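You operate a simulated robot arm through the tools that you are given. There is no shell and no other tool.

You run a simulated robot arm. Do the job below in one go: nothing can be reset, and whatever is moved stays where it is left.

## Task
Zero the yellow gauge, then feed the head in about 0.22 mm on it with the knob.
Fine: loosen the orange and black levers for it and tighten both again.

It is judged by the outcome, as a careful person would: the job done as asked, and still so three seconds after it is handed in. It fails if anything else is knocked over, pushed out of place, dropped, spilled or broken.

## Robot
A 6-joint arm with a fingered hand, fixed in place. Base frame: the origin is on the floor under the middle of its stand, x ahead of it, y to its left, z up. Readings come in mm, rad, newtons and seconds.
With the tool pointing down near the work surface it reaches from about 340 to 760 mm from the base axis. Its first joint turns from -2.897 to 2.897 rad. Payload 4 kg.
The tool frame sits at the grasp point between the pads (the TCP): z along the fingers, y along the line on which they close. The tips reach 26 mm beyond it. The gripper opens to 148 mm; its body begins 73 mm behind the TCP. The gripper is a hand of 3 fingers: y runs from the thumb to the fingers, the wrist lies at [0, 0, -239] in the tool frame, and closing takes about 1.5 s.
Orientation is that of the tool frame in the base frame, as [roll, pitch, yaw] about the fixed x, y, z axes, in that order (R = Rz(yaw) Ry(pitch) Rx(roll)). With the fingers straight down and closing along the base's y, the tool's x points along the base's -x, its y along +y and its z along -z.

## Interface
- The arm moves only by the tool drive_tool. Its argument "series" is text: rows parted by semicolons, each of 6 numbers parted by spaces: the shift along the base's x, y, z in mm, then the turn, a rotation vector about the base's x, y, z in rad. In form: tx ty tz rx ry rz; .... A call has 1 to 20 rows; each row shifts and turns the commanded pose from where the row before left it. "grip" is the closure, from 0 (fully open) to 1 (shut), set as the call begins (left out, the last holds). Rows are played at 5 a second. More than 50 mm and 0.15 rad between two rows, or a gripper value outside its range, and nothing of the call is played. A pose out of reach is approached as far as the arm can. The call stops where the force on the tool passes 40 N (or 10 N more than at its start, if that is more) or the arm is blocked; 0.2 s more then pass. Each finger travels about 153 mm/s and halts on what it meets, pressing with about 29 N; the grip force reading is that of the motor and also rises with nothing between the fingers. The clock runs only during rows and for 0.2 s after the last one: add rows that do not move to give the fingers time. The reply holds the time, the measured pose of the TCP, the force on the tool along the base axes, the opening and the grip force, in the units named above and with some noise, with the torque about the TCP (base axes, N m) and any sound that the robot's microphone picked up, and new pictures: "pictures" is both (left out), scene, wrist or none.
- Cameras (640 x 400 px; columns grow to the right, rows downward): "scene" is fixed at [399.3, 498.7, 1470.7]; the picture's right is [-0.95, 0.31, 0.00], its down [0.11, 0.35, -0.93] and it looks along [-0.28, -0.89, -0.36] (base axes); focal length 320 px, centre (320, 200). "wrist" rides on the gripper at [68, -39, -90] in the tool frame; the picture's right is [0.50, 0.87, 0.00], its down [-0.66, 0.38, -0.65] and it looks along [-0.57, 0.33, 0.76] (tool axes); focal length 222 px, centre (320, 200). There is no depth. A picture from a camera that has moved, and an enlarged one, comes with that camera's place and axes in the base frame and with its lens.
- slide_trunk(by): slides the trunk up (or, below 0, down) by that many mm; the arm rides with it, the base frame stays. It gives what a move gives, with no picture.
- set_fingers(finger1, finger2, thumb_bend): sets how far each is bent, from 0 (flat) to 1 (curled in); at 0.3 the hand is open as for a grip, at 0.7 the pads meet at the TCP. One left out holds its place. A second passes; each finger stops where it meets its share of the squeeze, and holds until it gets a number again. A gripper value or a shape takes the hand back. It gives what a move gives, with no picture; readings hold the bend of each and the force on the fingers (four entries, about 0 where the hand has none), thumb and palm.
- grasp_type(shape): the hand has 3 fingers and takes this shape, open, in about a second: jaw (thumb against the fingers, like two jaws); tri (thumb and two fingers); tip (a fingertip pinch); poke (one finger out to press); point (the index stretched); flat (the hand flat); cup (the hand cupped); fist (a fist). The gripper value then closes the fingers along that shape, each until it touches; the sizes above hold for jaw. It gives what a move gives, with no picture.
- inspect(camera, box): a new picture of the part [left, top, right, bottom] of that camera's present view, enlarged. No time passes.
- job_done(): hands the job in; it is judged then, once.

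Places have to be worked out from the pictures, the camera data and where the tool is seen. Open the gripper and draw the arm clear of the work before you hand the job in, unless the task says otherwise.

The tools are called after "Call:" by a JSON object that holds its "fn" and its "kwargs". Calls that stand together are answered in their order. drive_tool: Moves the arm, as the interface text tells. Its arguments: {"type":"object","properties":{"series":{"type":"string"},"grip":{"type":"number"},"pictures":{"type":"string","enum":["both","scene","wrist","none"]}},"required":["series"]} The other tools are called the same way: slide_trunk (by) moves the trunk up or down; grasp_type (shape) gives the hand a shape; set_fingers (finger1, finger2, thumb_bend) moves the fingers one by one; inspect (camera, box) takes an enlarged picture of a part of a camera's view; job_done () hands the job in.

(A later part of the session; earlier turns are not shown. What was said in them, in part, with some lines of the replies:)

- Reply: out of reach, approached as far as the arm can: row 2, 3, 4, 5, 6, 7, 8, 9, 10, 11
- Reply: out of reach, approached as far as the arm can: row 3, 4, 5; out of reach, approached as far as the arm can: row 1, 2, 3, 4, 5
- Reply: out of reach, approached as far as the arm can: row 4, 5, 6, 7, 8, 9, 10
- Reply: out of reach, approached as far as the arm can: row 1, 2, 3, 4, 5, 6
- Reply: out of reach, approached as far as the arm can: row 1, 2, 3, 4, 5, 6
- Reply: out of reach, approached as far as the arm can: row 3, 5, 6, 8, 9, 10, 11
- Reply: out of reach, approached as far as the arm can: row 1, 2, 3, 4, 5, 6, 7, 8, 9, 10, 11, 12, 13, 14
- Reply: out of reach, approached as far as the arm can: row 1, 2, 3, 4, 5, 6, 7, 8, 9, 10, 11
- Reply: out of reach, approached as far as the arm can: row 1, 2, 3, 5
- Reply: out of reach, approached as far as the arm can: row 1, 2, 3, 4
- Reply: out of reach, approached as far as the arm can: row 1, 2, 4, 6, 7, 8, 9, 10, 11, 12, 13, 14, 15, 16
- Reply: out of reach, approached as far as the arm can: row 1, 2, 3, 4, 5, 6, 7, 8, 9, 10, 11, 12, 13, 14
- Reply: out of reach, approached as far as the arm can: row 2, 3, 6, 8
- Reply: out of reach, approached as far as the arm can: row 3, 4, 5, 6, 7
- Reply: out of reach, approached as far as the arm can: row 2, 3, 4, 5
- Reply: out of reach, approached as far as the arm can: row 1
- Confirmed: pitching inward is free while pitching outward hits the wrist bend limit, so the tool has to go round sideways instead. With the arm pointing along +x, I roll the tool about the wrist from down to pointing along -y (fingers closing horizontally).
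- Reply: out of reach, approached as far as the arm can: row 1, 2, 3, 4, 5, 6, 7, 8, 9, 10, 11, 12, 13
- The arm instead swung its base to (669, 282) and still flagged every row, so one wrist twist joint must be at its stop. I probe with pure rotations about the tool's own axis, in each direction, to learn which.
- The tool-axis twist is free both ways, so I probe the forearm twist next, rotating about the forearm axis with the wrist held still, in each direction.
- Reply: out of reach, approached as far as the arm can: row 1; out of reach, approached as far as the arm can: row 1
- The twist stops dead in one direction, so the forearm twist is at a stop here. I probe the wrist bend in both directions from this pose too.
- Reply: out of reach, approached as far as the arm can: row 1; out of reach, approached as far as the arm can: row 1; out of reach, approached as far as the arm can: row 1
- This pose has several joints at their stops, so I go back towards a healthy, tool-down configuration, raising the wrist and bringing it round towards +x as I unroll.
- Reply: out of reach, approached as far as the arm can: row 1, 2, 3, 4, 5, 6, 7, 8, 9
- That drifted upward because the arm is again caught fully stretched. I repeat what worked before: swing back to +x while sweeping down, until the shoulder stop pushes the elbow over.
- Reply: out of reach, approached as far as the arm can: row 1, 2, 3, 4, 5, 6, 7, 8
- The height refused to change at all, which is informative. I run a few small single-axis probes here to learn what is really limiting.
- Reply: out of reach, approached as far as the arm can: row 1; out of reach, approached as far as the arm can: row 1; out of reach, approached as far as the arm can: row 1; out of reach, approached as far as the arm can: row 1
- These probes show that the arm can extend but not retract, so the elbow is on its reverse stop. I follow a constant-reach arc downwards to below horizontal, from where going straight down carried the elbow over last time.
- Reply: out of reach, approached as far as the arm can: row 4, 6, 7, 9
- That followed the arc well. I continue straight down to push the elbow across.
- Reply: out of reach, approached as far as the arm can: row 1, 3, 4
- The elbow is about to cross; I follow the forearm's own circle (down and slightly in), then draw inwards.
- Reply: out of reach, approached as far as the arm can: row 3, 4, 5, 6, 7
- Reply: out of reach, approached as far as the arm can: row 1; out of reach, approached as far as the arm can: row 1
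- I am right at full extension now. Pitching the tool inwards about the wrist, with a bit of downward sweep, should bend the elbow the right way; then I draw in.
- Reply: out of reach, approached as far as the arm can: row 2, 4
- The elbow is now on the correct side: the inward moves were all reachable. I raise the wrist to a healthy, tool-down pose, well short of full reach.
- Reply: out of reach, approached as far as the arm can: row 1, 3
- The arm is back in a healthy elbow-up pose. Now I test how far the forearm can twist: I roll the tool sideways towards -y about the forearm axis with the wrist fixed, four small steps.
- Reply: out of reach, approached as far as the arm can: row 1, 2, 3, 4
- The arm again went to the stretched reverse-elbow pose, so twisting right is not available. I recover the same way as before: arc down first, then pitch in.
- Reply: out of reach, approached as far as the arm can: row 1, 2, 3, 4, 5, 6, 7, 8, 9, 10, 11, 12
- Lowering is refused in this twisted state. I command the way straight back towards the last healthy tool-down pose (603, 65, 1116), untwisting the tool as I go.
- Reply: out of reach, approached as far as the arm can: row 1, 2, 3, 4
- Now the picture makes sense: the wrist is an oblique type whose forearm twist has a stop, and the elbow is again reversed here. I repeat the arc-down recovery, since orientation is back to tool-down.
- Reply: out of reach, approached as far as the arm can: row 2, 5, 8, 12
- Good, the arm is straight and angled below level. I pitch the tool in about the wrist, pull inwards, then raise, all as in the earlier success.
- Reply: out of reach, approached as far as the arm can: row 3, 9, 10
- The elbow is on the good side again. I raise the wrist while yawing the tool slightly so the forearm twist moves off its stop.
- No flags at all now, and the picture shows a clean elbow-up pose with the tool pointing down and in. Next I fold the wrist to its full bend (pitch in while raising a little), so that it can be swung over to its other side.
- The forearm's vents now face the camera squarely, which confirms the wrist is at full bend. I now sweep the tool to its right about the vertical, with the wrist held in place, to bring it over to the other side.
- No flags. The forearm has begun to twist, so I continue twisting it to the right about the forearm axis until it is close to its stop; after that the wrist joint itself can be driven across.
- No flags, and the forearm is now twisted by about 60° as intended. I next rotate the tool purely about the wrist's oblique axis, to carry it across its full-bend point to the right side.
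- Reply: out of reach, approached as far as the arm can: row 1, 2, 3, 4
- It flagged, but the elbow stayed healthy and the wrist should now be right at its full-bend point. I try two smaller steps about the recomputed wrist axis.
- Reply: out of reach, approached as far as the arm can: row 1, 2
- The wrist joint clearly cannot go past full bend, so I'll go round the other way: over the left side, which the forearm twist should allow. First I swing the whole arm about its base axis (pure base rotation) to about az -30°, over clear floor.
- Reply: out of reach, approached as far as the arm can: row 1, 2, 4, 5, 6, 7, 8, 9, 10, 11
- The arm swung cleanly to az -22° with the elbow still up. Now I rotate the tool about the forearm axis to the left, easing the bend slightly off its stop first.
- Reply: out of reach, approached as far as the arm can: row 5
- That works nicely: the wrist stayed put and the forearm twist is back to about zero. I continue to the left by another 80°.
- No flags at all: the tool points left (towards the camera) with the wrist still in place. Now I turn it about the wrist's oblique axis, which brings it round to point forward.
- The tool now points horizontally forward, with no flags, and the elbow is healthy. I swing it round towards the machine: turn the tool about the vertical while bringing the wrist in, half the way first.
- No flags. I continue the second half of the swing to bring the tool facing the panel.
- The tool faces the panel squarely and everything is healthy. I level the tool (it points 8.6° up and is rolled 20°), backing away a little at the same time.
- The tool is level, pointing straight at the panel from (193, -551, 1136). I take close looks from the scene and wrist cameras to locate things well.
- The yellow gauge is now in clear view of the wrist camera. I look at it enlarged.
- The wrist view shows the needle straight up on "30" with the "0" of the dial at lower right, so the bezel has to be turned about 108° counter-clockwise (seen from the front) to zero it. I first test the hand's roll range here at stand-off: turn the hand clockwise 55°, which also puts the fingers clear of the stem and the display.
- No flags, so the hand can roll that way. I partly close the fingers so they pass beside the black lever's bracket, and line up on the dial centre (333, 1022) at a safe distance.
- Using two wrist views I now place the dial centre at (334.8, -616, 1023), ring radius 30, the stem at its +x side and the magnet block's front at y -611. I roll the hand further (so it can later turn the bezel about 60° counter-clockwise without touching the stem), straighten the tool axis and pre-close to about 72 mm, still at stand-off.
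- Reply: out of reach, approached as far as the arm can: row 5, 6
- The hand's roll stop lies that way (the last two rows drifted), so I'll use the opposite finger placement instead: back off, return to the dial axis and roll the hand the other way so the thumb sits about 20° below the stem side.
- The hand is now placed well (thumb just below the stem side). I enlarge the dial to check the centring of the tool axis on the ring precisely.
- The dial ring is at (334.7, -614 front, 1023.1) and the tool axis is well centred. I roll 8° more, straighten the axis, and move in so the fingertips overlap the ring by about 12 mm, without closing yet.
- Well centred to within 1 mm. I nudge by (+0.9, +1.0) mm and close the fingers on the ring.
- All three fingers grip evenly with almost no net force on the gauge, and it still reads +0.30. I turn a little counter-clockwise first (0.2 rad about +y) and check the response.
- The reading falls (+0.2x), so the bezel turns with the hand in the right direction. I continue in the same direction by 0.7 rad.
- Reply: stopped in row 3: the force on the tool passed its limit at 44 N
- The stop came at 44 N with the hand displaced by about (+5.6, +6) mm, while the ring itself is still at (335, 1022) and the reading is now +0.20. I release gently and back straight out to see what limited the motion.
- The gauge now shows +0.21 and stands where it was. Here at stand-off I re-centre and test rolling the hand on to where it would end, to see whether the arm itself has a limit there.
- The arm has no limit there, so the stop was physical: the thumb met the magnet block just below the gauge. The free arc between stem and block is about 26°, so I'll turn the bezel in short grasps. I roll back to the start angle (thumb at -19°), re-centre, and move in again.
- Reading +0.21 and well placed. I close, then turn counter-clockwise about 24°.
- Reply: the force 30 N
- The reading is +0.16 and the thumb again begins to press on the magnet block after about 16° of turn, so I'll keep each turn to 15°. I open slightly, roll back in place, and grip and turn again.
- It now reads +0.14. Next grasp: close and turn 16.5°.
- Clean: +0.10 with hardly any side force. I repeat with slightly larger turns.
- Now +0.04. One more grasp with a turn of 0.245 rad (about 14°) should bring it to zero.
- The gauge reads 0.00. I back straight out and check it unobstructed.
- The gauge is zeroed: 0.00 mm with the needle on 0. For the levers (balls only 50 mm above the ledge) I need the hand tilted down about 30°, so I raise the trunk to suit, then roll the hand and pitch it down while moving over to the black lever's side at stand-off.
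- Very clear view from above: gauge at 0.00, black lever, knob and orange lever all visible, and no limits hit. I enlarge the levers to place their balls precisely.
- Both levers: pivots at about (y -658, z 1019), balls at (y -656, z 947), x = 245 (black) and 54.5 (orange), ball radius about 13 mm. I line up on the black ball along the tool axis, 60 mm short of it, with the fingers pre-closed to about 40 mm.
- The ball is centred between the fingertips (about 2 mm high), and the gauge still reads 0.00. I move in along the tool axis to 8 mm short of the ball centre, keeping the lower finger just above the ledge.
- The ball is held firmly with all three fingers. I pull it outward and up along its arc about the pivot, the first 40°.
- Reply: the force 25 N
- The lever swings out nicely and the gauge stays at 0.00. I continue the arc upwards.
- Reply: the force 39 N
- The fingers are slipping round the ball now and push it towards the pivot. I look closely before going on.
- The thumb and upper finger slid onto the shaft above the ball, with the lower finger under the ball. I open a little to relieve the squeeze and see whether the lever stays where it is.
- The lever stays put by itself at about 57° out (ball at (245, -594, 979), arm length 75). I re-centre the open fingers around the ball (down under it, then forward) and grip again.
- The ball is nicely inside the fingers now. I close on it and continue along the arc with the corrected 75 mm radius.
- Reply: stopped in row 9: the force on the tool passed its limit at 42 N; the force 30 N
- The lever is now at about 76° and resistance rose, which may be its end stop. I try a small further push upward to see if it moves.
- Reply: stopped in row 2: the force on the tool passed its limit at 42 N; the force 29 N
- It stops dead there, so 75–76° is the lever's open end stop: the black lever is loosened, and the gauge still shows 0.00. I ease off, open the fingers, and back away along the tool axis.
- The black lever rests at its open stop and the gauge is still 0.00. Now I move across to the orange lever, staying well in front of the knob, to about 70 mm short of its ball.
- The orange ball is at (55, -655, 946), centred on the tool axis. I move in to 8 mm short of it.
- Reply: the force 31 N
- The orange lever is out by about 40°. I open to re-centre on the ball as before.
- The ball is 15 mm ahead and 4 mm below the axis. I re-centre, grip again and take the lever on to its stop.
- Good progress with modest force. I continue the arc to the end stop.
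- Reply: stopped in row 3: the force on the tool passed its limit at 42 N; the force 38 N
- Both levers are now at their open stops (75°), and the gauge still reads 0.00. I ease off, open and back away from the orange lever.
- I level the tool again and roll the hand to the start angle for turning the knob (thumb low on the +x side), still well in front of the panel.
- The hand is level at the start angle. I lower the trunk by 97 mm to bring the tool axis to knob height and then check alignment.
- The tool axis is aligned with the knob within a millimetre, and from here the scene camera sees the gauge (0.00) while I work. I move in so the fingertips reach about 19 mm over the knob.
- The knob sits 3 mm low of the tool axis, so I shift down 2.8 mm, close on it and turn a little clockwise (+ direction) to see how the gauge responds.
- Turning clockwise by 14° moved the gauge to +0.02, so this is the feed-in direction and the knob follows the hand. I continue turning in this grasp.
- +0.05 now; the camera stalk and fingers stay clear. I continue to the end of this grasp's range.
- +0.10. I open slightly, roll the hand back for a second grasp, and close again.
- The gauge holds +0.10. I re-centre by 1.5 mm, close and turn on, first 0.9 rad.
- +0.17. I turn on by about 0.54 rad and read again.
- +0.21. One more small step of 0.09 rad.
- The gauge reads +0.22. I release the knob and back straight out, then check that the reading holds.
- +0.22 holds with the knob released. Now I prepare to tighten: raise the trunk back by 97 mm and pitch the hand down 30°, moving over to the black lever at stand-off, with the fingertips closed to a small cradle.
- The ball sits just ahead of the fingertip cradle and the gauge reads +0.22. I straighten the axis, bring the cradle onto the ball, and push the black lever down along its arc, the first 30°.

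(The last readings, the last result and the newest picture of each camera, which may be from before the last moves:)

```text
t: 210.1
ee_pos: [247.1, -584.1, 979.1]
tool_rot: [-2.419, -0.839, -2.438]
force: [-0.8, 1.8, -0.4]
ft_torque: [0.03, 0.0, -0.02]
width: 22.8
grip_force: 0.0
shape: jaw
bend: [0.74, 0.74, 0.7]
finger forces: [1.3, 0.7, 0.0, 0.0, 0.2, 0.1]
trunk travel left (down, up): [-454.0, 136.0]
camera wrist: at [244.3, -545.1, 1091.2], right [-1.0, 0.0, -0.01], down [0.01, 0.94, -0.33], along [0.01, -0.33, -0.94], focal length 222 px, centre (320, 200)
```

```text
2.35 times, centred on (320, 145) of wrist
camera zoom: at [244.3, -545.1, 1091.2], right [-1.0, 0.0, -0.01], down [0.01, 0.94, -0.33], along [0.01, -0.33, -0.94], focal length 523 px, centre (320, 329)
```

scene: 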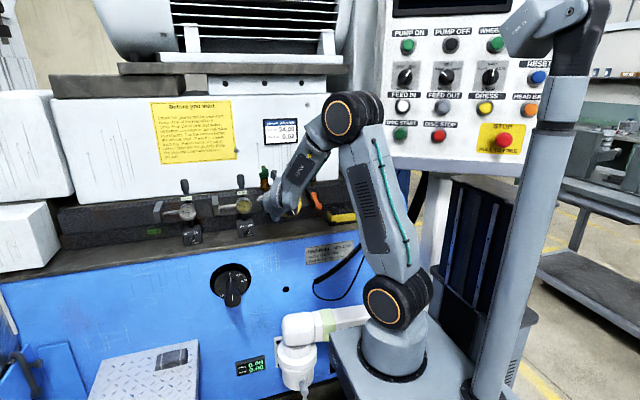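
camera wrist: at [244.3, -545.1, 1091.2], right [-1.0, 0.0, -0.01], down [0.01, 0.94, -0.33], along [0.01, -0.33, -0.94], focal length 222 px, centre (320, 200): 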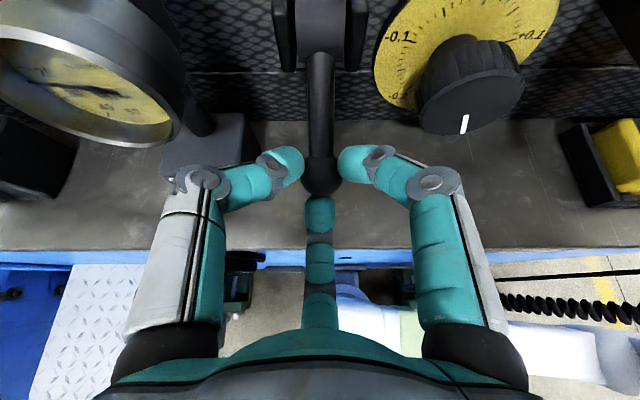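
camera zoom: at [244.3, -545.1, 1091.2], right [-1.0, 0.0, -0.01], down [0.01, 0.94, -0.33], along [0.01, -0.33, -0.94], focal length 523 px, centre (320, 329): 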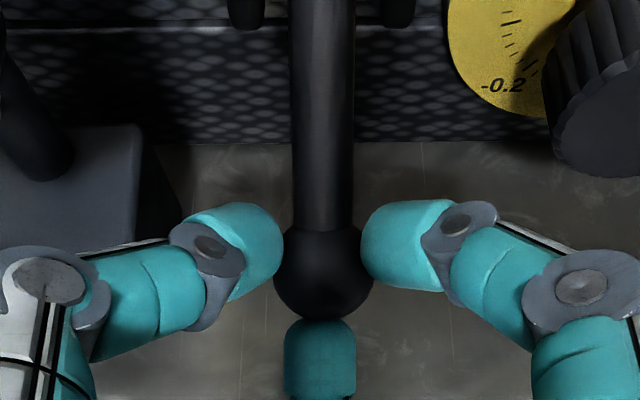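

The ball follows neatly in the cradle with little force (lever now at about 42°). I continue pushing it home along the arc.

Call:
{"fn": "drive_tool", "kwargs": {"series": "0 -6.4 -4.6 0 0 0; 0 -6.4 -4.6 0 0 0; 0 -9 -3.7 0 0 0; 0 -9 -3.7 0 0 0; 0 -9.7 -1.3 0 0 0; 0 -9.7 -1.3 0 0 0; 0 0 0 0 0 0", "pictures": "both"}}

Call:
{"fn": "inspect", "kwargs": {"camera": "wrist", "box": [220, 60, 420, 230]}}

Call:
{"fn": "inspect", "kwargs": {"camera": "scene", "box": [220, 165, 320, 235]}}

```text
t: 211.7
ee_pos: [246.1, -634.1, 958.9]
tool_rot: [-2.42, -0.839, -2.435]
force: [-0.1, 1.5, -5.0]
ft_torque: [0.05, 0.02, 0.0]
width: 23.2
grip_force: 0.1
shape: jaw
bend: [0.74, 0.54, 0.7]
finger forces: [0.1, 4.5, 0.0, 0.0, 0.1, 0.0]
trunk travel left (down, up): [-454.0, 136.0]
camera wrist: at [244.7, -595.5, 1071.2], right [-1.0, 0.0, -0.01], down [0.01, 0.95, -0.33], along [0.01, -0.33, -0.95], focal length 222 px, centre (320, 200)
```

scene: 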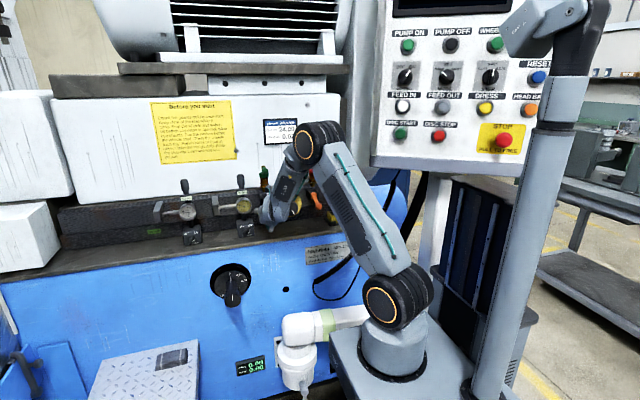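
wrist: 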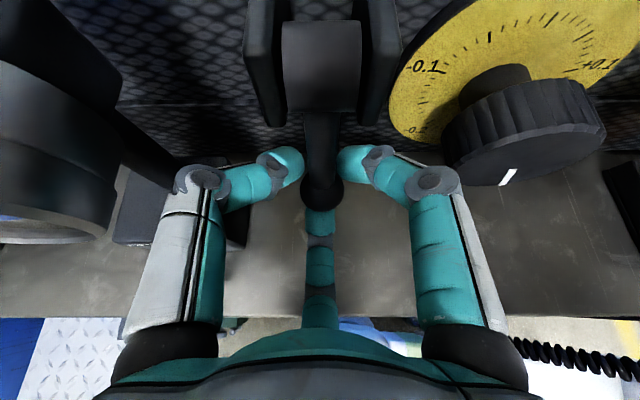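

```text
2.35 times, centred on (320, 145) of wrist
camera zoom: at [244.7, -595.5, 1071.2], right [-1.0, 0.0, -0.01], down [0.01, 0.95, -0.33], along [0.01, -0.33, -0.95], focal length 523 px, centre (320, 329)
```

zoom: 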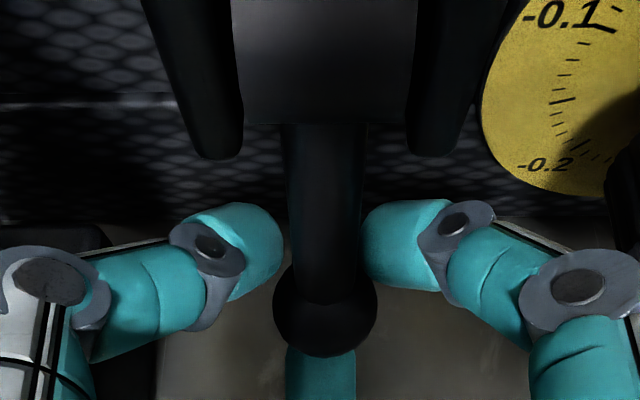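

```text
5.71 times, centred on (270, 200) of scene
camera zoom: at [399.3, 498.7, 1470.7], right [-0.95, 0.31, 0.0], down [0.11, 0.35, -0.93], along [-0.28, -0.89, -0.36], focal length 1830 px, centre (606, 200)
```

zoom: 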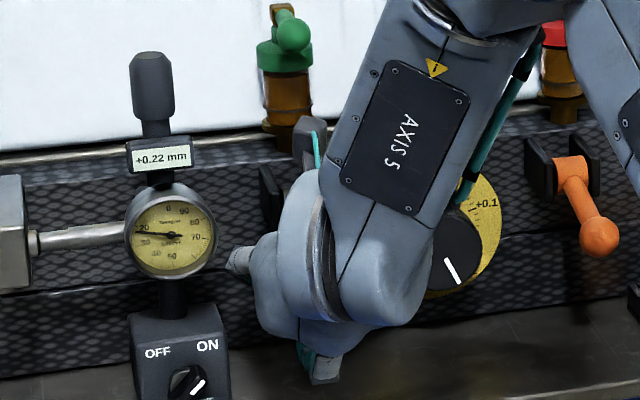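

The lever is almost home (10°), the ball having slid into the cradle, and the gauge stays at +0.22. To press it fully home I back off, close the fingers to a blunt tip, and come back in front of the ball.

Call:
{"fn": "drive_tool", "kwargs": {"series": "0 13 7.5 0 0 0; 0 15 9 0 0 0; 0 15 9 0 0 0; 0 0 0 0 0 0; 0 0 0 0 0 0", "grip": 0.8, "pictures": "none"}}

Call:
{"fn": "drive_tool", "kwargs": {"series": "0 0 0 0 0 0; 0 0 0 0 0 0; 0 0 0 0 0 0; 0 0 -10 0 0 0; 0 0 -10 0 0 0; 0 0 -8 0 0 0; 0 0 0 0 0 0", "grip": 1.0, "pictures": "wrist"}}

Call:
{"fn": "inspect", "kwargs": {"camera": "wrist", "box": [220, 60, 420, 230]}}

```text
t: 212.9
ee_pos: [246.6, -591.3, 985.6]
tool_rot: [-2.42, -0.841, -2.435]
force: [0.0, 0.2, 0.5]
ft_torque: [0.01, -0.05, 0.0]
width: 29.0
grip_force: 0.1
shape: jaw
bend: [0.75, 0.75, 0.7]
finger forces: [0.0, 0.0, 0.0, 0.0, 0.0, 0.1]
trunk travel left (down, up): [-454.0, 136.0]
```

```text
t: 214.5
ee_pos: [245.7, -590.6, 957.8]
tool_rot: [-2.422, -0.838, -2.438]
force: [0.0, 0.1, -0.1]
ft_torque: [-0.02, 0.02, -0.01]
width: 0.1
grip_force: 29.0
shape: jaw
bend: [0.7, 0.7, 0.7]
finger forces: [0.0, 0.0, 0.0, 0.0, 0.0, 0.0]
trunk travel left (down, up): [-454.0, 136.0]
camera wrist: at [244.3, -551.8, 1069.4], right [-1.0, 0.0, -0.01], down [0.01, 0.94, -0.33], along [0.01, -0.33, -0.94], focal length 222 px, centre (320, 200)
```

wrist: 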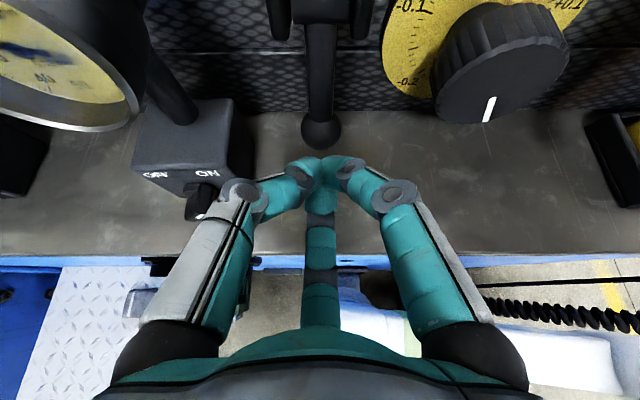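

```text
2.35 times, centred on (320, 145) of wrist
camera zoom: at [244.3, -551.8, 1069.4], right [-1.0, 0.0, -0.01], down [0.01, 0.94, -0.33], along [0.01, -0.33, -0.94], focal length 523 px, centre (320, 329)
```

zoom: 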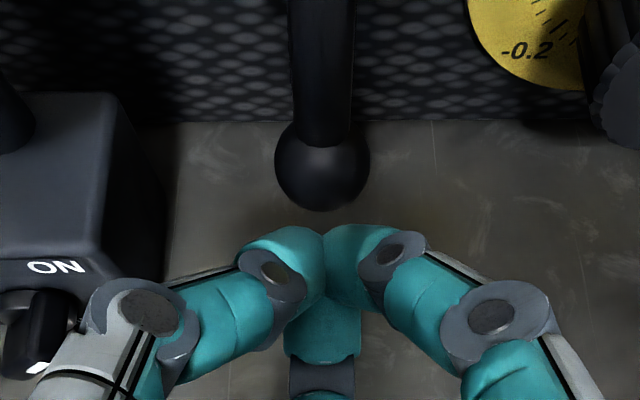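

The closed fingertips are lined up in front of the ball. I push straight in towards the panel until the lever seats.

Call:
{"fn": "drive_tool", "kwargs": {"series": "0 -8 0 0 0 0; 0 -8 0 0 0 0; 0 -6 0 0 0 0; 0 -4 0 0 0 0; 0 -4 0 0 0 0; 0 -3 0 0 0 0; 0 -3 0 0 0 0; 0 0 0 0 0 0", "pictures": "wrist"}}

Call:
{"fn": "inspect", "kwargs": {"camera": "wrist", "box": [220, 60, 420, 230]}}

Call:
{"fn": "inspect", "kwargs": {"camera": "scene", "box": [220, 165, 320, 235]}}

```text
t: 216.3
ee_pos: [245.7, -624.5, 959.8]
tool_rot: [-2.415, -0.843, -2.44]
force: [-0.7, 33.3, 14.7]
ft_torque: [0.05, 0.01, -0.01]
width: 0.0
grip_force: 28.6
shape: jaw
bend: [0.7, 0.7, 0.7]
finger forces: [57.2, 0.1, 0.0, 0.1, 0.0, 0.0]
trunk travel left (down, up): [-454.0, 136.0]
camera wrist: at [243.9, -585.0, 1073.1], right [-1.0, 0.0, -0.01], down [0.01, 0.94, -0.33], along [0.01, -0.33, -0.94], focal length 222 px, centre (320, 200)
```

wrist: 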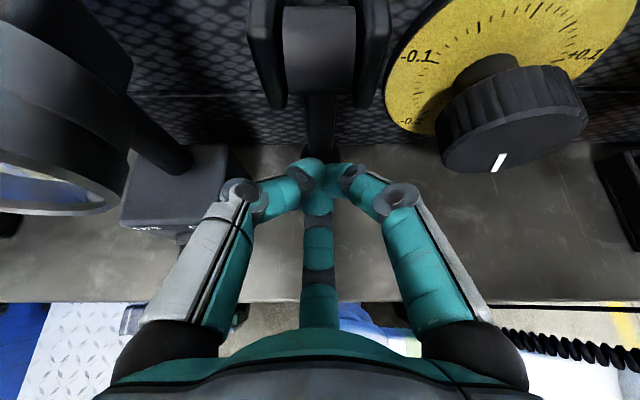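

```text
2.35 times, centred on (320, 145) of wrist
camera zoom: at [243.9, -585.0, 1073.1], right [-1.0, 0.0, -0.01], down [0.01, 0.94, -0.33], along [0.01, -0.33, -0.94], focal length 523 px, centre (320, 329)
```

zoom: 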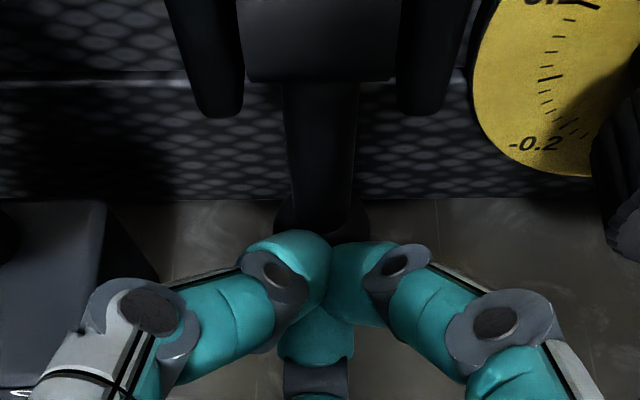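

```text
5.71 times, centred on (270, 200) of scene
camera zoom: at [399.3, 498.7, 1470.7], right [-0.95, 0.31, 0.0], down [0.11, 0.35, -0.93], along [-0.28, -0.89, -0.36], focal length 1830 px, centre (606, 200)
```

zoom: 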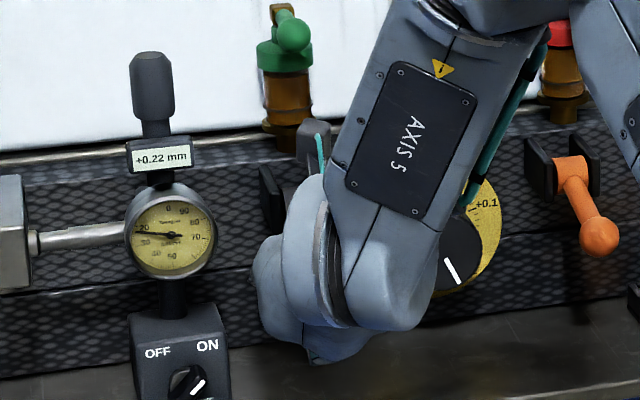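

The lever has seated firmly (36 N resistance) and the gauge stays at +0.22. I back off and verify its position.

Call:
{"fn": "drive_tool", "kwargs": {"series": "0 10 0 0 0 0; 0 20 8 0 0 0; 0 20 12 0 0 0; 0 20 15 0 0 0; 0 20 20 0 0 0; 0 0 0 0 0 0", "grip": 0.85, "pictures": "wrist"}}

Call:
{"fn": "inspect", "kwargs": {"camera": "wrist", "box": [240, 40, 400, 200]}}

Call:
{"fn": "inspect", "kwargs": {"camera": "scene", "box": [220, 165, 320, 235]}}

```text
t: 217.7
ee_pos: [244.7, -538.6, 1010.6]
tool_rot: [-2.422, -0.84, -2.437]
force: [0.4, 0.0, 1.6]
ft_torque: [0.02, -0.01, 0.0]
width: 21.7
grip_force: 0.1
shape: jaw
bend: [0.74, 0.74, 0.7]
finger forces: [0.0, 0.0, 0.1, 0.0, 0.0, 0.0]
trunk travel left (down, up): [-454.0, 136.0]
camera wrist: at [242.0, -498.3, 1122.9], right [-1.0, 0.0, -0.01], down [0.01, 0.94, -0.33], along [0.01, -0.33, -0.94], focal length 222 px, centre (320, 200)
```

wrist: 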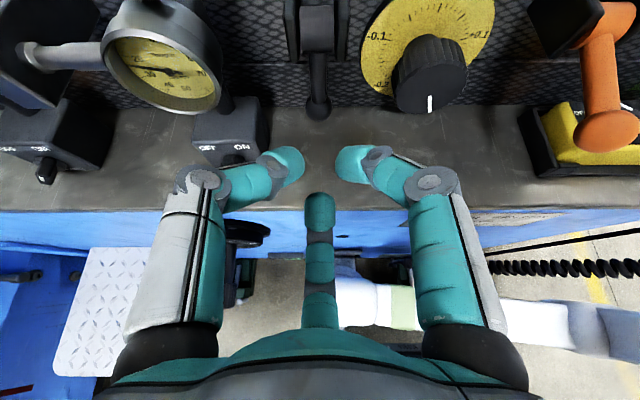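

```text
2.50 times, centred on (320, 120) of wrist
camera zoom: at [242.0, -498.3, 1122.9], right [-1.0, 0.0, -0.01], down [0.01, 0.94, -0.33], along [0.01, -0.33, -0.94], focal length 555 px, centre (320, 400)
```

zoom: 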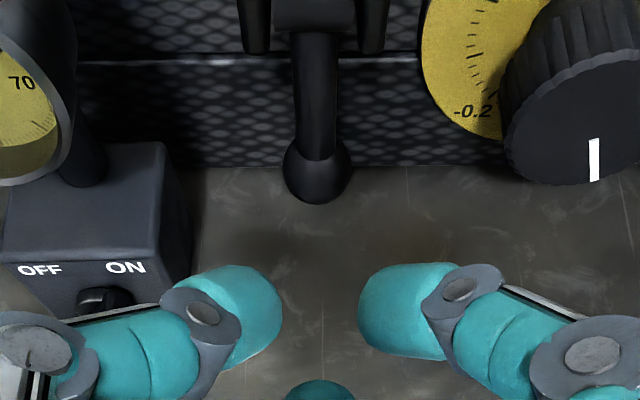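

```text
5.71 times, centred on (270, 200) of scene
camera zoom: at [399.3, 498.7, 1470.7], right [-0.95, 0.31, 0.0], down [0.11, 0.35, -0.93], along [-0.28, -0.89, -0.36], focal length 1830 px, centre (606, 200)
```

zoom: 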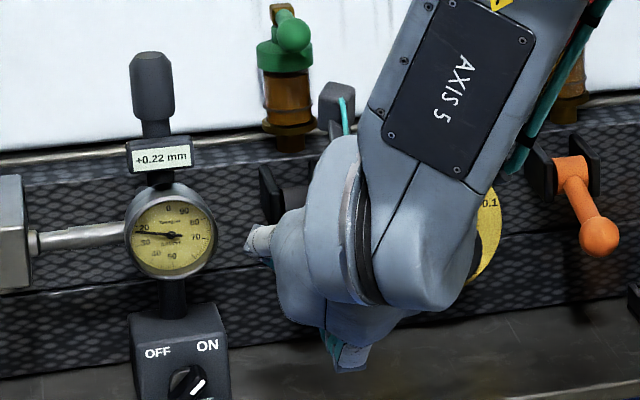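

The black lever is back at its tight position (ball at y -654, as at the start) and the gauge shows +0.22. I move across to the orange lever the same way.

Call:
{"fn": "drive_tool", "kwargs": {"series": "-31.6 2 7 0 0 0; -31.6 2 7 0 0 0; -31.6 2 7 0 0 0; -31.6 2 7 0 0 0; -31.6 2 4 0 0 0; -31.9 2 3 0 0 0; 0 0 0 0 0 0", "grip": 0.85, "pictures": "both"}}

Call:
{"fn": "inspect", "kwargs": {"camera": "wrist", "box": [220, 60, 420, 230]}}

```text
t: 219.3
ee_pos: [55.2, -527.4, 1049.4]
tool_rot: [-2.421, -0.84, -2.437]
force: [-0.2, -0.7, 0.8]
ft_torque: [0.03, -0.01, 0.04]
width: 21.9
grip_force: 0.1
shape: jaw
bend: [0.74, 0.74, 0.7]
finger forces: [0.0, 0.0, 0.0, 0.0, 0.0, 0.0]
trunk travel left (down, up): [-454.0, 136.0]
camera wrist: at [53.9, -488.8, 1161.8], right [-1.0, 0.0, -0.01], down [0.01, 0.95, -0.33], along [0.01, -0.33, -0.95], focal length 222 px, centre (320, 200)
```

scene: 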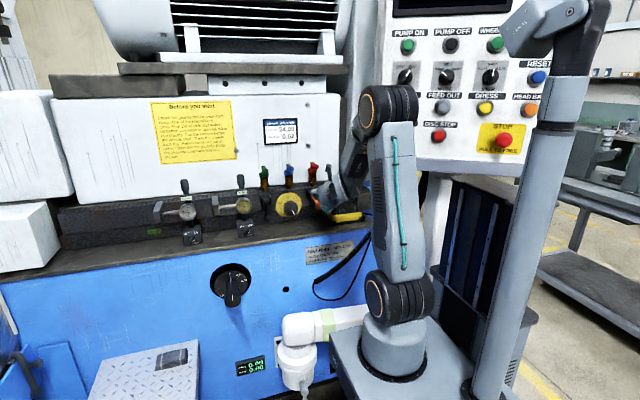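
wrist: 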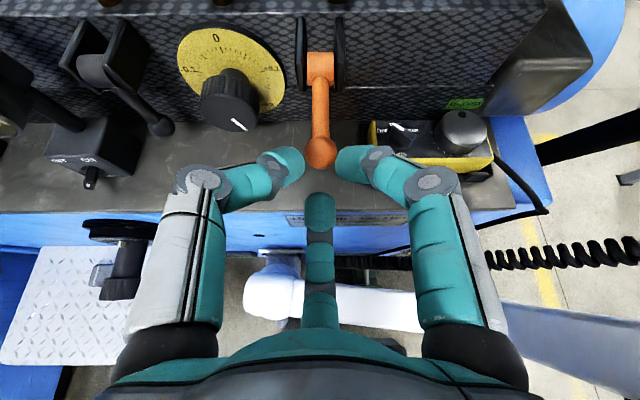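

```text
2.35 times, centred on (320, 145) of wrist
camera zoom: at [53.9, -488.8, 1161.8], right [-1.0, 0.0, -0.01], down [0.01, 0.95, -0.33], along [0.01, -0.33, -0.95], focal length 523 px, centre (320, 329)
```

zoom: 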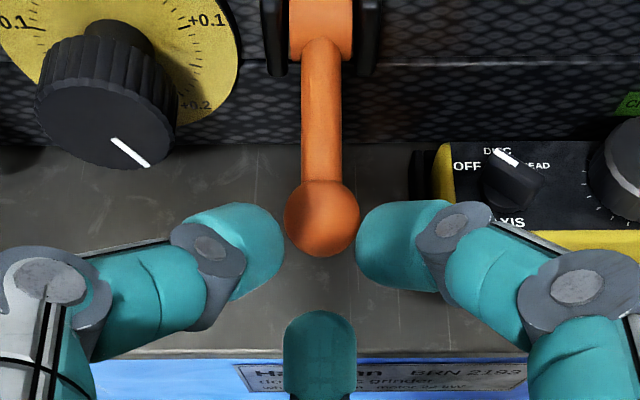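

Aligned with the orange ball (55, -587, 1000). I bring the cradle onto it and push the lever down along its arc as before.

Call:
{"fn": "drive_tool", "kwargs": {"series": "0 0 -15.3 0 0 0; 0 -12.6 -7.3 0 0 0; 0 -12.5 -7.2 0 0 0; 0 -12.5 -7.2 0 0 0; 0 -3.7 -9 0 0 0; 0 -3.7 -9 0 0 0; 0 -6 -7.8 0 0 0; 0 -6 -7.7 0 0 0; 0 -6.4 -4.6 0 0 0; 0 -6.4 -4.6 0 0 0; 0 -9 -3.7 0 0 0; 0 -9 -3.7 0 0 0; 0 -8 -1.3 0 0 0; 0 0 0 0 0 0", "pictures": "wrist"}}

Call:
{"fn": "inspect", "kwargs": {"camera": "wrist", "box": [220, 60, 420, 230]}}

Call:
{"fn": "inspect", "kwargs": {"camera": "scene", "box": [220, 165, 340, 245]}}

```text
t: 222.3
ee_pos: [55.6, -620.8, 957.2]
tool_rot: [-2.419, -0.842, -2.439]
force: [-1.4, 0.9, -0.2]
ft_torque: [0.01, 0.02, -0.03]
width: 22.3
grip_force: 0.0
shape: jaw
bend: [0.74, 0.74, 0.7]
finger forces: [1.6, 0.4, 0.1, 0.1, 0.0, 0.0]
trunk travel left (down, up): [-454.0, 136.0]
camera wrist: at [54.8, -582.0, 1069.8], right [-1.0, 0.0, -0.01], down [0.01, 0.94, -0.33], along [0.01, -0.33, -0.94], focal length 222 px, centre (320, 200)
```

wrist: 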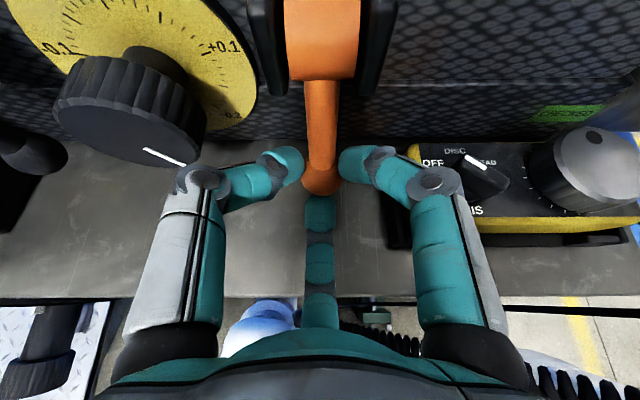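

```text
2.35 times, centred on (320, 145) of wrist
camera zoom: at [54.8, -582.0, 1069.8], right [-1.0, 0.0, -0.01], down [0.01, 0.94, -0.33], along [0.01, -0.33, -0.94], focal length 523 px, centre (320, 329)
```

zoom: 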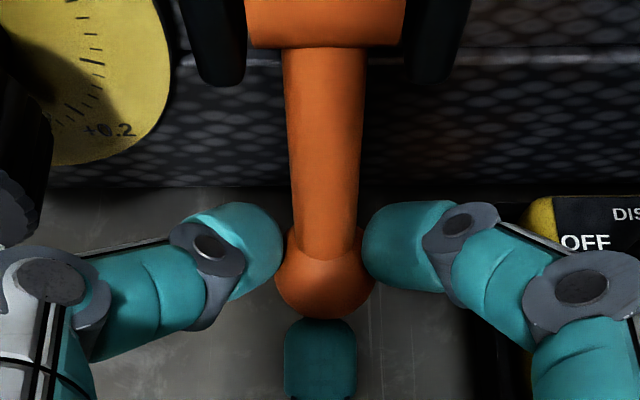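

```text
5.00 times, centred on (280, 205) of scene
camera zoom: at [399.3, 498.7, 1470.7], right [-0.95, 0.31, 0.0], down [0.11, 0.35, -0.93], along [-0.28, -0.89, -0.36], focal length 1601 px, centre (520, 175)
```

zoom: 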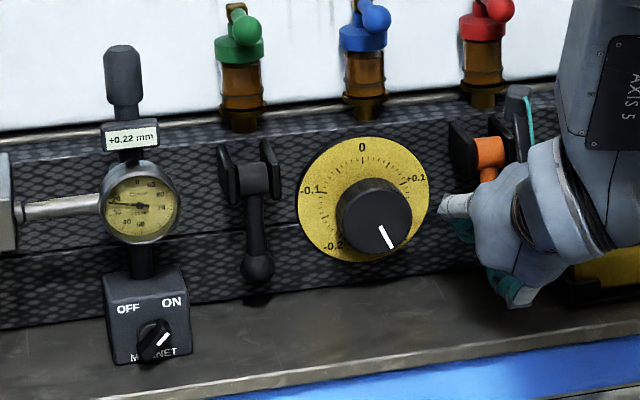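

The orange lever is nearly home and the gauge is at +0.22. Same finish: back off, close to a blunt tip, and come in front of the ball.

Call:
{"fn": "drive_tool", "kwargs": {"series": "0 13 7.5 0 0 0; 0 14 9 0 0 0; 0 4 9 0 0 0; 0 0 0 0 0 0", "grip": 0.8, "pictures": "none"}}

Call:
{"fn": "drive_tool", "kwargs": {"series": "0 0 0 0 0 0; 0 0 0 0 0 0; 0 0 0 0 0 0; 0 0 -9 0 0 0; 0 0 -9 0 0 0; 0 0 -7 0 0 0; 0 0 0 0 0 0", "grip": 1.0, "pictures": "wrist"}}

Call:
{"fn": "inspect", "kwargs": {"camera": "wrist", "box": [220, 60, 420, 230]}}

```text
t: 223.3
ee_pos: [55.6, -590.0, 983.5]
tool_rot: [-2.422, -0.839, -2.437]
force: [0.1, -0.3, 0.5]
ft_torque: [0.02, -0.04, 0.0]
width: 29.0
grip_force: 0.0
shape: jaw
bend: [0.75, 0.75, 0.7]
finger forces: [0.1, 0.0, 0.0, 0.1, 0.0, 0.0]
trunk travel left (down, up): [-454.0, 136.0]
```

```text
t: 224.9
ee_pos: [55.9, -591.3, 958.4]
tool_rot: [-2.421, -0.84, -2.439]
force: [0.3, 0.3, 0.2]
ft_torque: [0.01, 0.03, 0.05]
width: 0.2
grip_force: 28.5
shape: jaw
bend: [0.7, 0.7, 0.7]
finger forces: [0.0, 0.0, 0.0, 0.1, 0.1, 0.1]
trunk travel left (down, up): [-454.0, 136.0]
camera wrist: at [53.8, -551.3, 1071.0], right [-1.0, 0.0, -0.01], down [0.01, 0.94, -0.33], along [0.01, -0.33, -0.94], focal length 222 px, centre (320, 200)
```

wrist: 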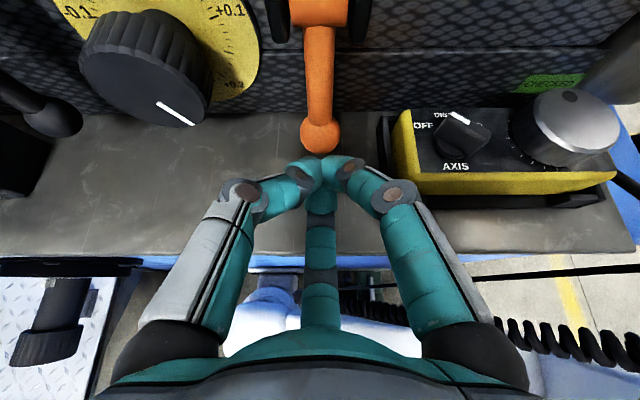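

```text
2.35 times, centred on (320, 145) of wrist
camera zoom: at [53.8, -551.3, 1071.0], right [-1.0, 0.0, -0.01], down [0.01, 0.94, -0.33], along [0.01, -0.33, -0.94], focal length 523 px, centre (320, 329)
```

zoom: 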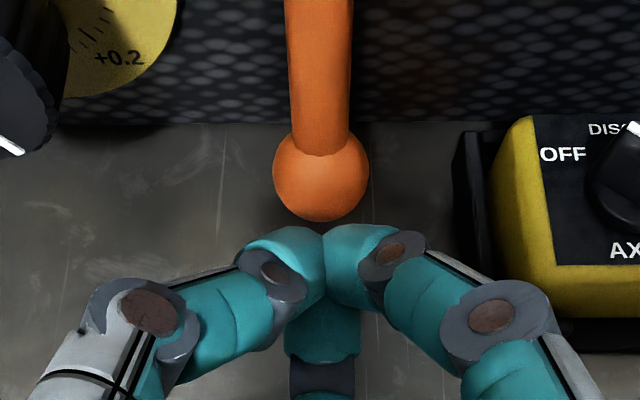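

Lined up, with the fingers clear above the yellow pendant. I push straight in until the orange lever seats.

Call:
{"fn": "drive_tool", "kwargs": {"series": "0 -8 0 0 0 0; 0 -8 0 0 0 0; 0 -6 0 0 0 0; 0 -4 0 0 0 0; 0 -4 0 0 0 0; 0 -3 0 0 0 0; 0 -3 0 0 0 0; 0 0 0 0 0 0", "pictures": "wrist"}}

Call:
{"fn": "inspect", "kwargs": {"camera": "scene", "box": [220, 165, 340, 245]}}

Call:
{"fn": "drive_tool", "kwargs": {"series": "0 10 0 0 0 0; 0 20 8 0 0 0; 0 20 12 0 0 0; 0 20 15 0 0 0; 0 0 20 0 0 0; 0 0 0 0 0 0", "pictures": "both"}}

Call:
{"fn": "inspect", "kwargs": {"camera": "wrist", "box": [240, 40, 400, 200]}}

Call:
{"fn": "inspect", "kwargs": {"camera": "scene", "box": [220, 165, 340, 245]}}

```text
t: 226.7
ee_pos: [54.4, -624.7, 960.0]
tool_rot: [-2.419, -0.839, -2.442]
force: [-4.8, 25.1, 7.1]
ft_torque: [0.08, 0.08, -0.19]
width: 0.1
grip_force: 28.6
shape: jaw
bend: [0.7, 0.7, 0.7]
finger forces: [60.4, 0.1, 0.0, 0.0, 0.1, 0.0]
trunk travel left (down, up): [-454.0, 136.0]
camera wrist: at [53.4, -583.7, 1072.4], right [-1.0, 0.0, -0.01], down [0.01, 0.94, -0.33], along [0.01, -0.33, -0.94], focal length 222 px, centre (320, 200)
```

wrist: 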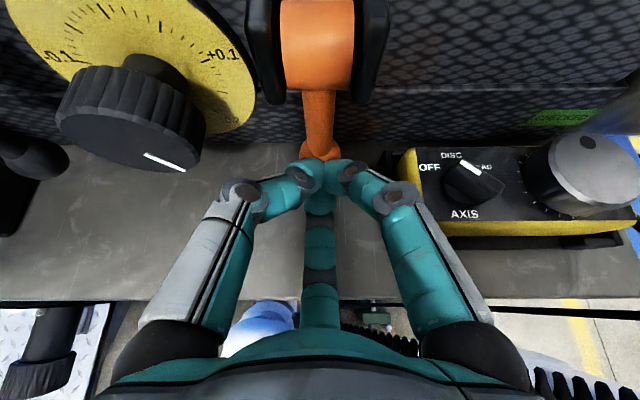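

```text
5.00 times, centred on (280, 205) of scene
camera zoom: at [399.3, 498.7, 1470.7], right [-0.95, 0.31, 0.0], down [0.11, 0.35, -0.93], along [-0.28, -0.89, -0.36], focal length 1601 px, centre (520, 175)
```

zoom: 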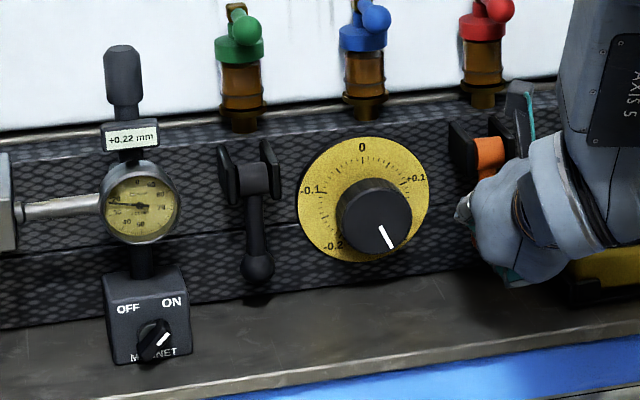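

```text
t: 228.1
ee_pos: [55.7, -556.6, 1014.5]
tool_rot: [-2.422, -0.838, -2.436]
force: [0.3, 0.1, 0.7]
ft_torque: [0.0, 0.0, 0.0]
width: 0.0
grip_force: 28.7
shape: jaw
bend: [0.7, 0.7, 0.7]
finger forces: [0.1, 0.0, 0.0, 0.0, 0.0, 0.0]
trunk travel left (down, up): [-454.0, 136.0]
camera wrist: at [54.4, -516.5, 1127.8], right [-1.0, 0.0, -0.01], down [0.01, 0.94, -0.33], along [0.01, -0.33, -0.94], focal length 222 px, centre (320, 200)
```

scene: 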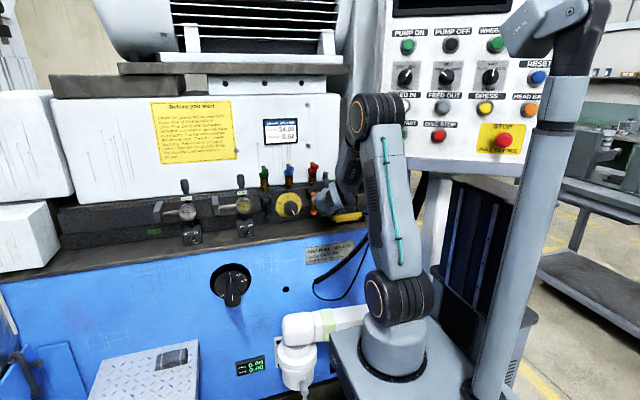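
wrist: 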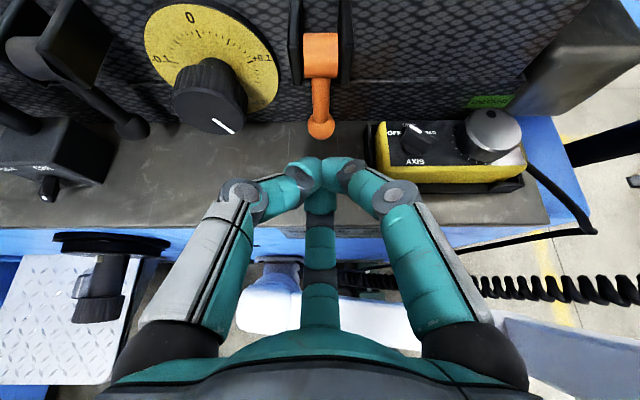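

```text
2.50 times, centred on (320, 120) of wrist
camera zoom: at [54.4, -516.5, 1127.8], right [-1.0, 0.0, -0.01], down [0.01, 0.94, -0.33], along [0.01, -0.33, -0.94], focal length 555 px, centre (320, 400)
```

zoom: 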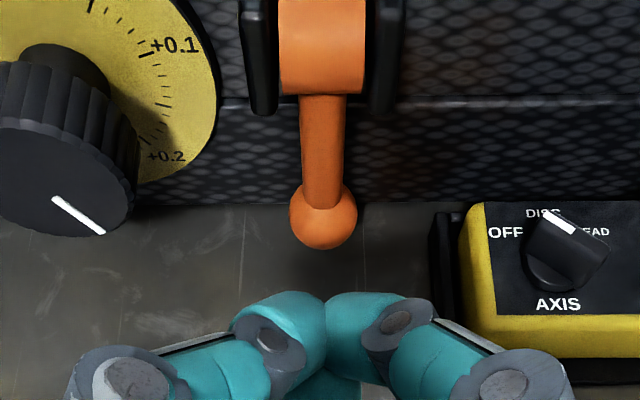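

```text
5.00 times, centred on (280, 205) of scene
camera zoom: at [399.3, 498.7, 1470.7], right [-0.95, 0.31, 0.0], down [0.11, 0.35, -0.93], along [-0.28, -0.89, -0.36], focal length 1601 px, centre (520, 175)
```

zoom: 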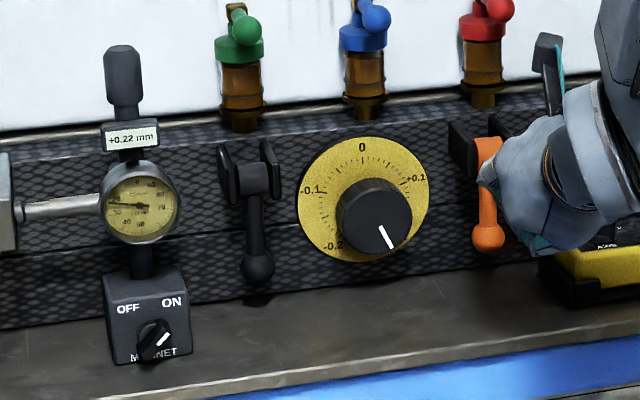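

Both levers are home (orange ball back at (54, -656, 947)) and the gauge reads +0.22 mm. I draw the arm back and away from the panel and open the hand.

Call:
{"fn": "drive_tool", "kwargs": {"series": "10 10 15 0 0 0; 25 10 15 0 0 0; 35 5 10 0 0 0; 35 5 5 0 0 0; 40 5 5 0 0 0; 40 5 5 0 0 0; 35 15 5 0 0 0; 25 20 5 0 0 0; 15 25 0 0 0 0; 0 25 0 0 0 0; 0 0 0 0 0 0", "grip": 0.5, "pictures": "both"}}

Call:
{"fn": "drive_tool", "kwargs": {"series": "0 0 0 0 0 0; 0 0 0 0 0 0; 0 0 0 0 0 0; 0 0 0 0 0 0; 0 0 0 0 0 0", "grip": 0, "pictures": "both"}}

Call:
{"fn": "inspect", "kwargs": {"camera": "scene", "box": [150, 155, 350, 255]}}

Call:
{"fn": "inspect", "kwargs": {"camera": "scene", "box": [220, 165, 340, 245]}}

```text
t: 230.5
ee_pos: [313.8, -432.0, 1078.1]
tool_rot: [-2.42, -0.839, -2.439]
force: [-0.2, -0.8, -0.6]
ft_torque: [0.0, -0.01, 0.0]
width: 73.9
grip_force: 0.0
shape: jaw
bend: [0.36, 0.36, 0.7]
finger forces: [0.0, 0.0, 0.0, 0.1, 0.0, 0.0]
trunk travel left (down, up): [-454.0, 136.0]
camera wrist: at [312.4, -392.5, 1190.3], right [-1.0, 0.0, -0.01], down [0.01, 0.94, -0.33], along [0.01, -0.33, -0.94], focal length 222 px, centre (320, 200)
```

scene: 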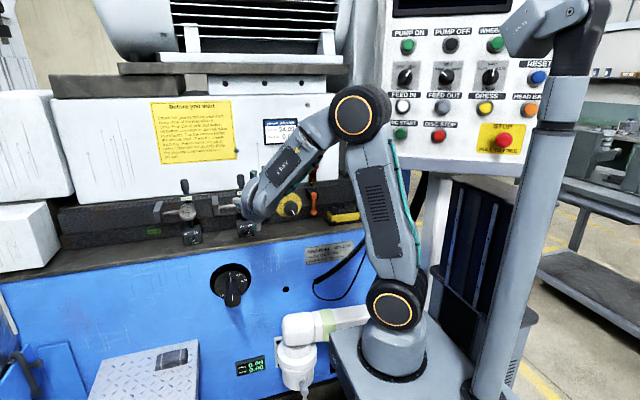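
wrist: 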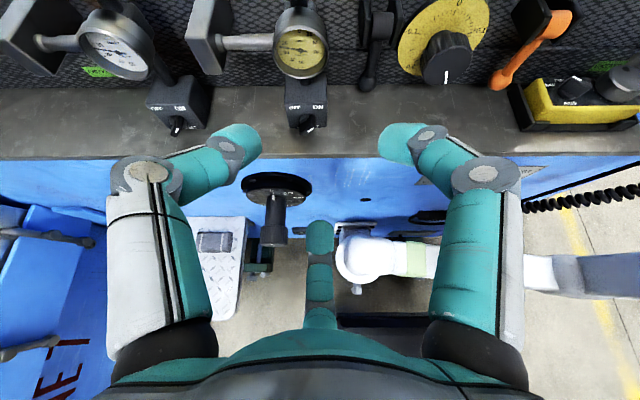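

```text
t: 231.7
ee_pos: [313.4, -431.7, 1077.6]
tool_rot: [-2.422, -0.84, -2.437]
force: [-0.1, 0.7, 0.0]
ft_torque: [-0.01, -0.01, -0.02]
width: 148.0
grip_force: 0.1
shape: jaw
bend: [0.3, 0.3, 0.3]
finger forces: [0.1, 0.0, 0.0, 0.0, 0.0, 0.0]
trunk travel left (down, up): [-454.0, 136.0]
camera wrist: at [312.5, -392.9, 1190.1], right [-1.0, 0.0, -0.01], down [0.01, 0.94, -0.33], along [0.01, -0.33, -0.94], focal length 222 px, centre (320, 200)
```

scene: 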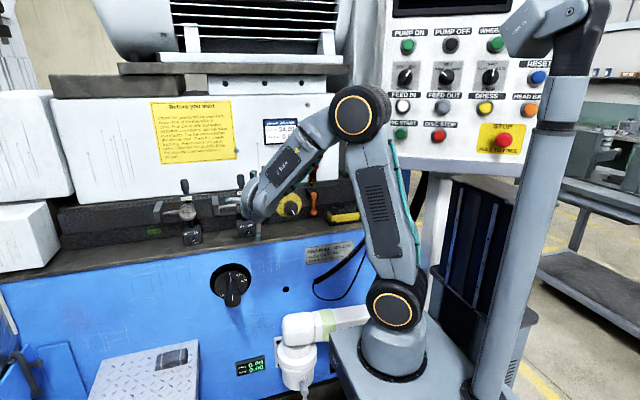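
wrist: 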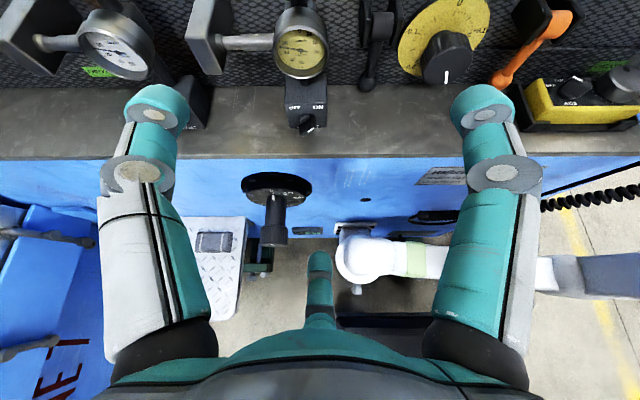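

```text
3.20 times, centred on (250, 205) of scene
camera zoom: at [399.3, 498.7, 1470.7], right [-0.95, 0.31, 0.0], down [0.11, 0.35, -0.93], along [-0.28, -0.89, -0.36], focal length 1025 px, centre (544, 184)
```

zoom: 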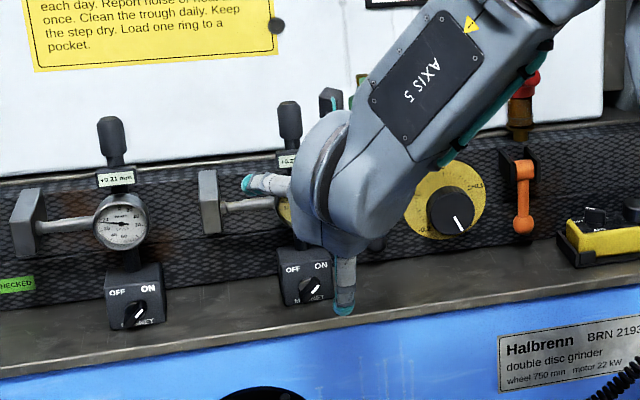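

```text
5.00 times, centred on (280, 205) of scene
camera zoom: at [399.3, 498.7, 1470.7], right [-0.95, 0.31, 0.0], down [0.11, 0.35, -0.93], along [-0.28, -0.89, -0.36], focal length 1601 px, centre (520, 175)
```

zoom: 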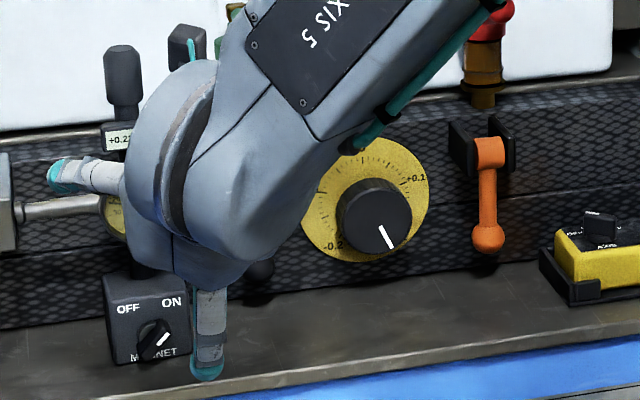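

The white gauge has followed too (+0.21), consistent with the head having moved. I check the yellow gauge's reading from the wrist camera and the levers once more.

Call:
{"fn": "inspect", "kwargs": {"camera": "wrist", "box": [180, 0, 420, 150]}}

Call:
{"fn": "inspect", "kwargs": {"camera": "wrist", "box": [340, 0, 620, 140]}}

Call:
{"fn": "inspect", "kwargs": {"camera": "scene", "box": [220, 180, 270, 215]}}

```text
2.67 times, centred on (300, 75) of wrist
camera zoom: at [312.5, -392.9, 1190.1], right [-1.0, 0.0, -0.01], down [0.01, 0.94, -0.33], along [0.01, -0.33, -0.94], focal length 592 px, centre (373, 533)
```

zoom: 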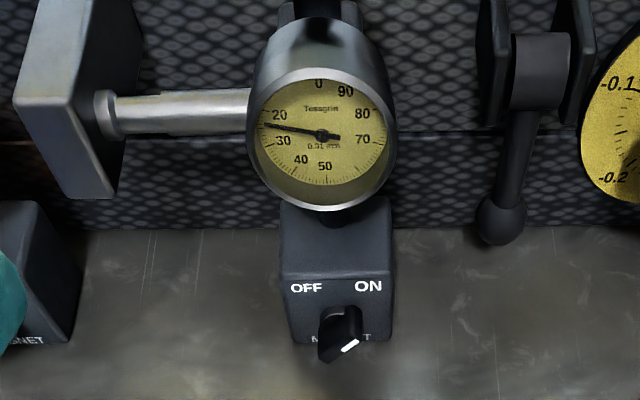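

```text
2.29 times, centred on (480, 70) of wrist
camera zoom: at [312.5, -392.9, 1190.1], right [-1.0, 0.0, -0.01], down [0.01, 0.94, -0.33], along [0.01, -0.33, -0.94], focal length 508 px, centre (-46, 497)
```

zoom: 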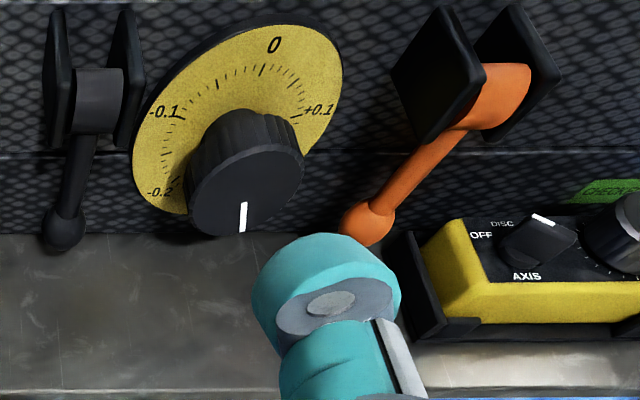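

```text
11.43 times, centred on (245, 198) of scene
camera zoom: at [399.3, 498.7, 1470.7], right [-0.95, 0.31, 0.0], down [0.11, 0.35, -0.93], along [-0.28, -0.89, -0.36], focal length 3659 px, centre (1177, 229)
```

zoom: 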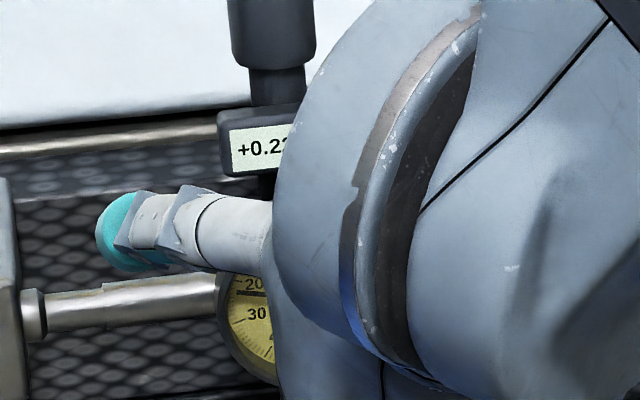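

The yellow gauge shows +0.22 on its dial and display, and both levers are down and tight. The knob and both gauge stands are in place. The hand is open and about 200 mm clear of the work, so I hand the job in.

Call:
{"fn": "job_done", "kwargs": {}}

```text
The job is handed in.
```

The job is done and handed in. The yellow gauge was zeroed, and the head is now fed in 0.22 mm on it with both levers tight again. The submission was accepted, but I have no verdict back on it.

- **Zeroing:** the gauge started at +0.30 mm. I turned its bezel in several short grips until it read 0.00.
- **Levers loosened:** I swung the black and then the orange lever out to their end stops, about 75°. The gauge stayed at 0.00 throughout.
- **Feed:** I turned the knob clockwise until the gauge read +0.22 mm. I took clockwise as "in" because the plate marks it + and the gauge reading rises that way.
- **Levers tightened:** I pushed both back to where they started. The gauge still read +0.22 mm afterwards.

While I was turning the bezel, the thumb pressed on the gauge's magnet base. The arm stopped itself at its force limit once. The gauge had not moved, and I kept the later turns shorter.

The white gauge next to it now reads +0.21 mm instead of 0.00. I did not touch it; it moved with the head.

The hand is open and drawn back about 200 mm from the panel, with the gauge stands and everything else where they were.
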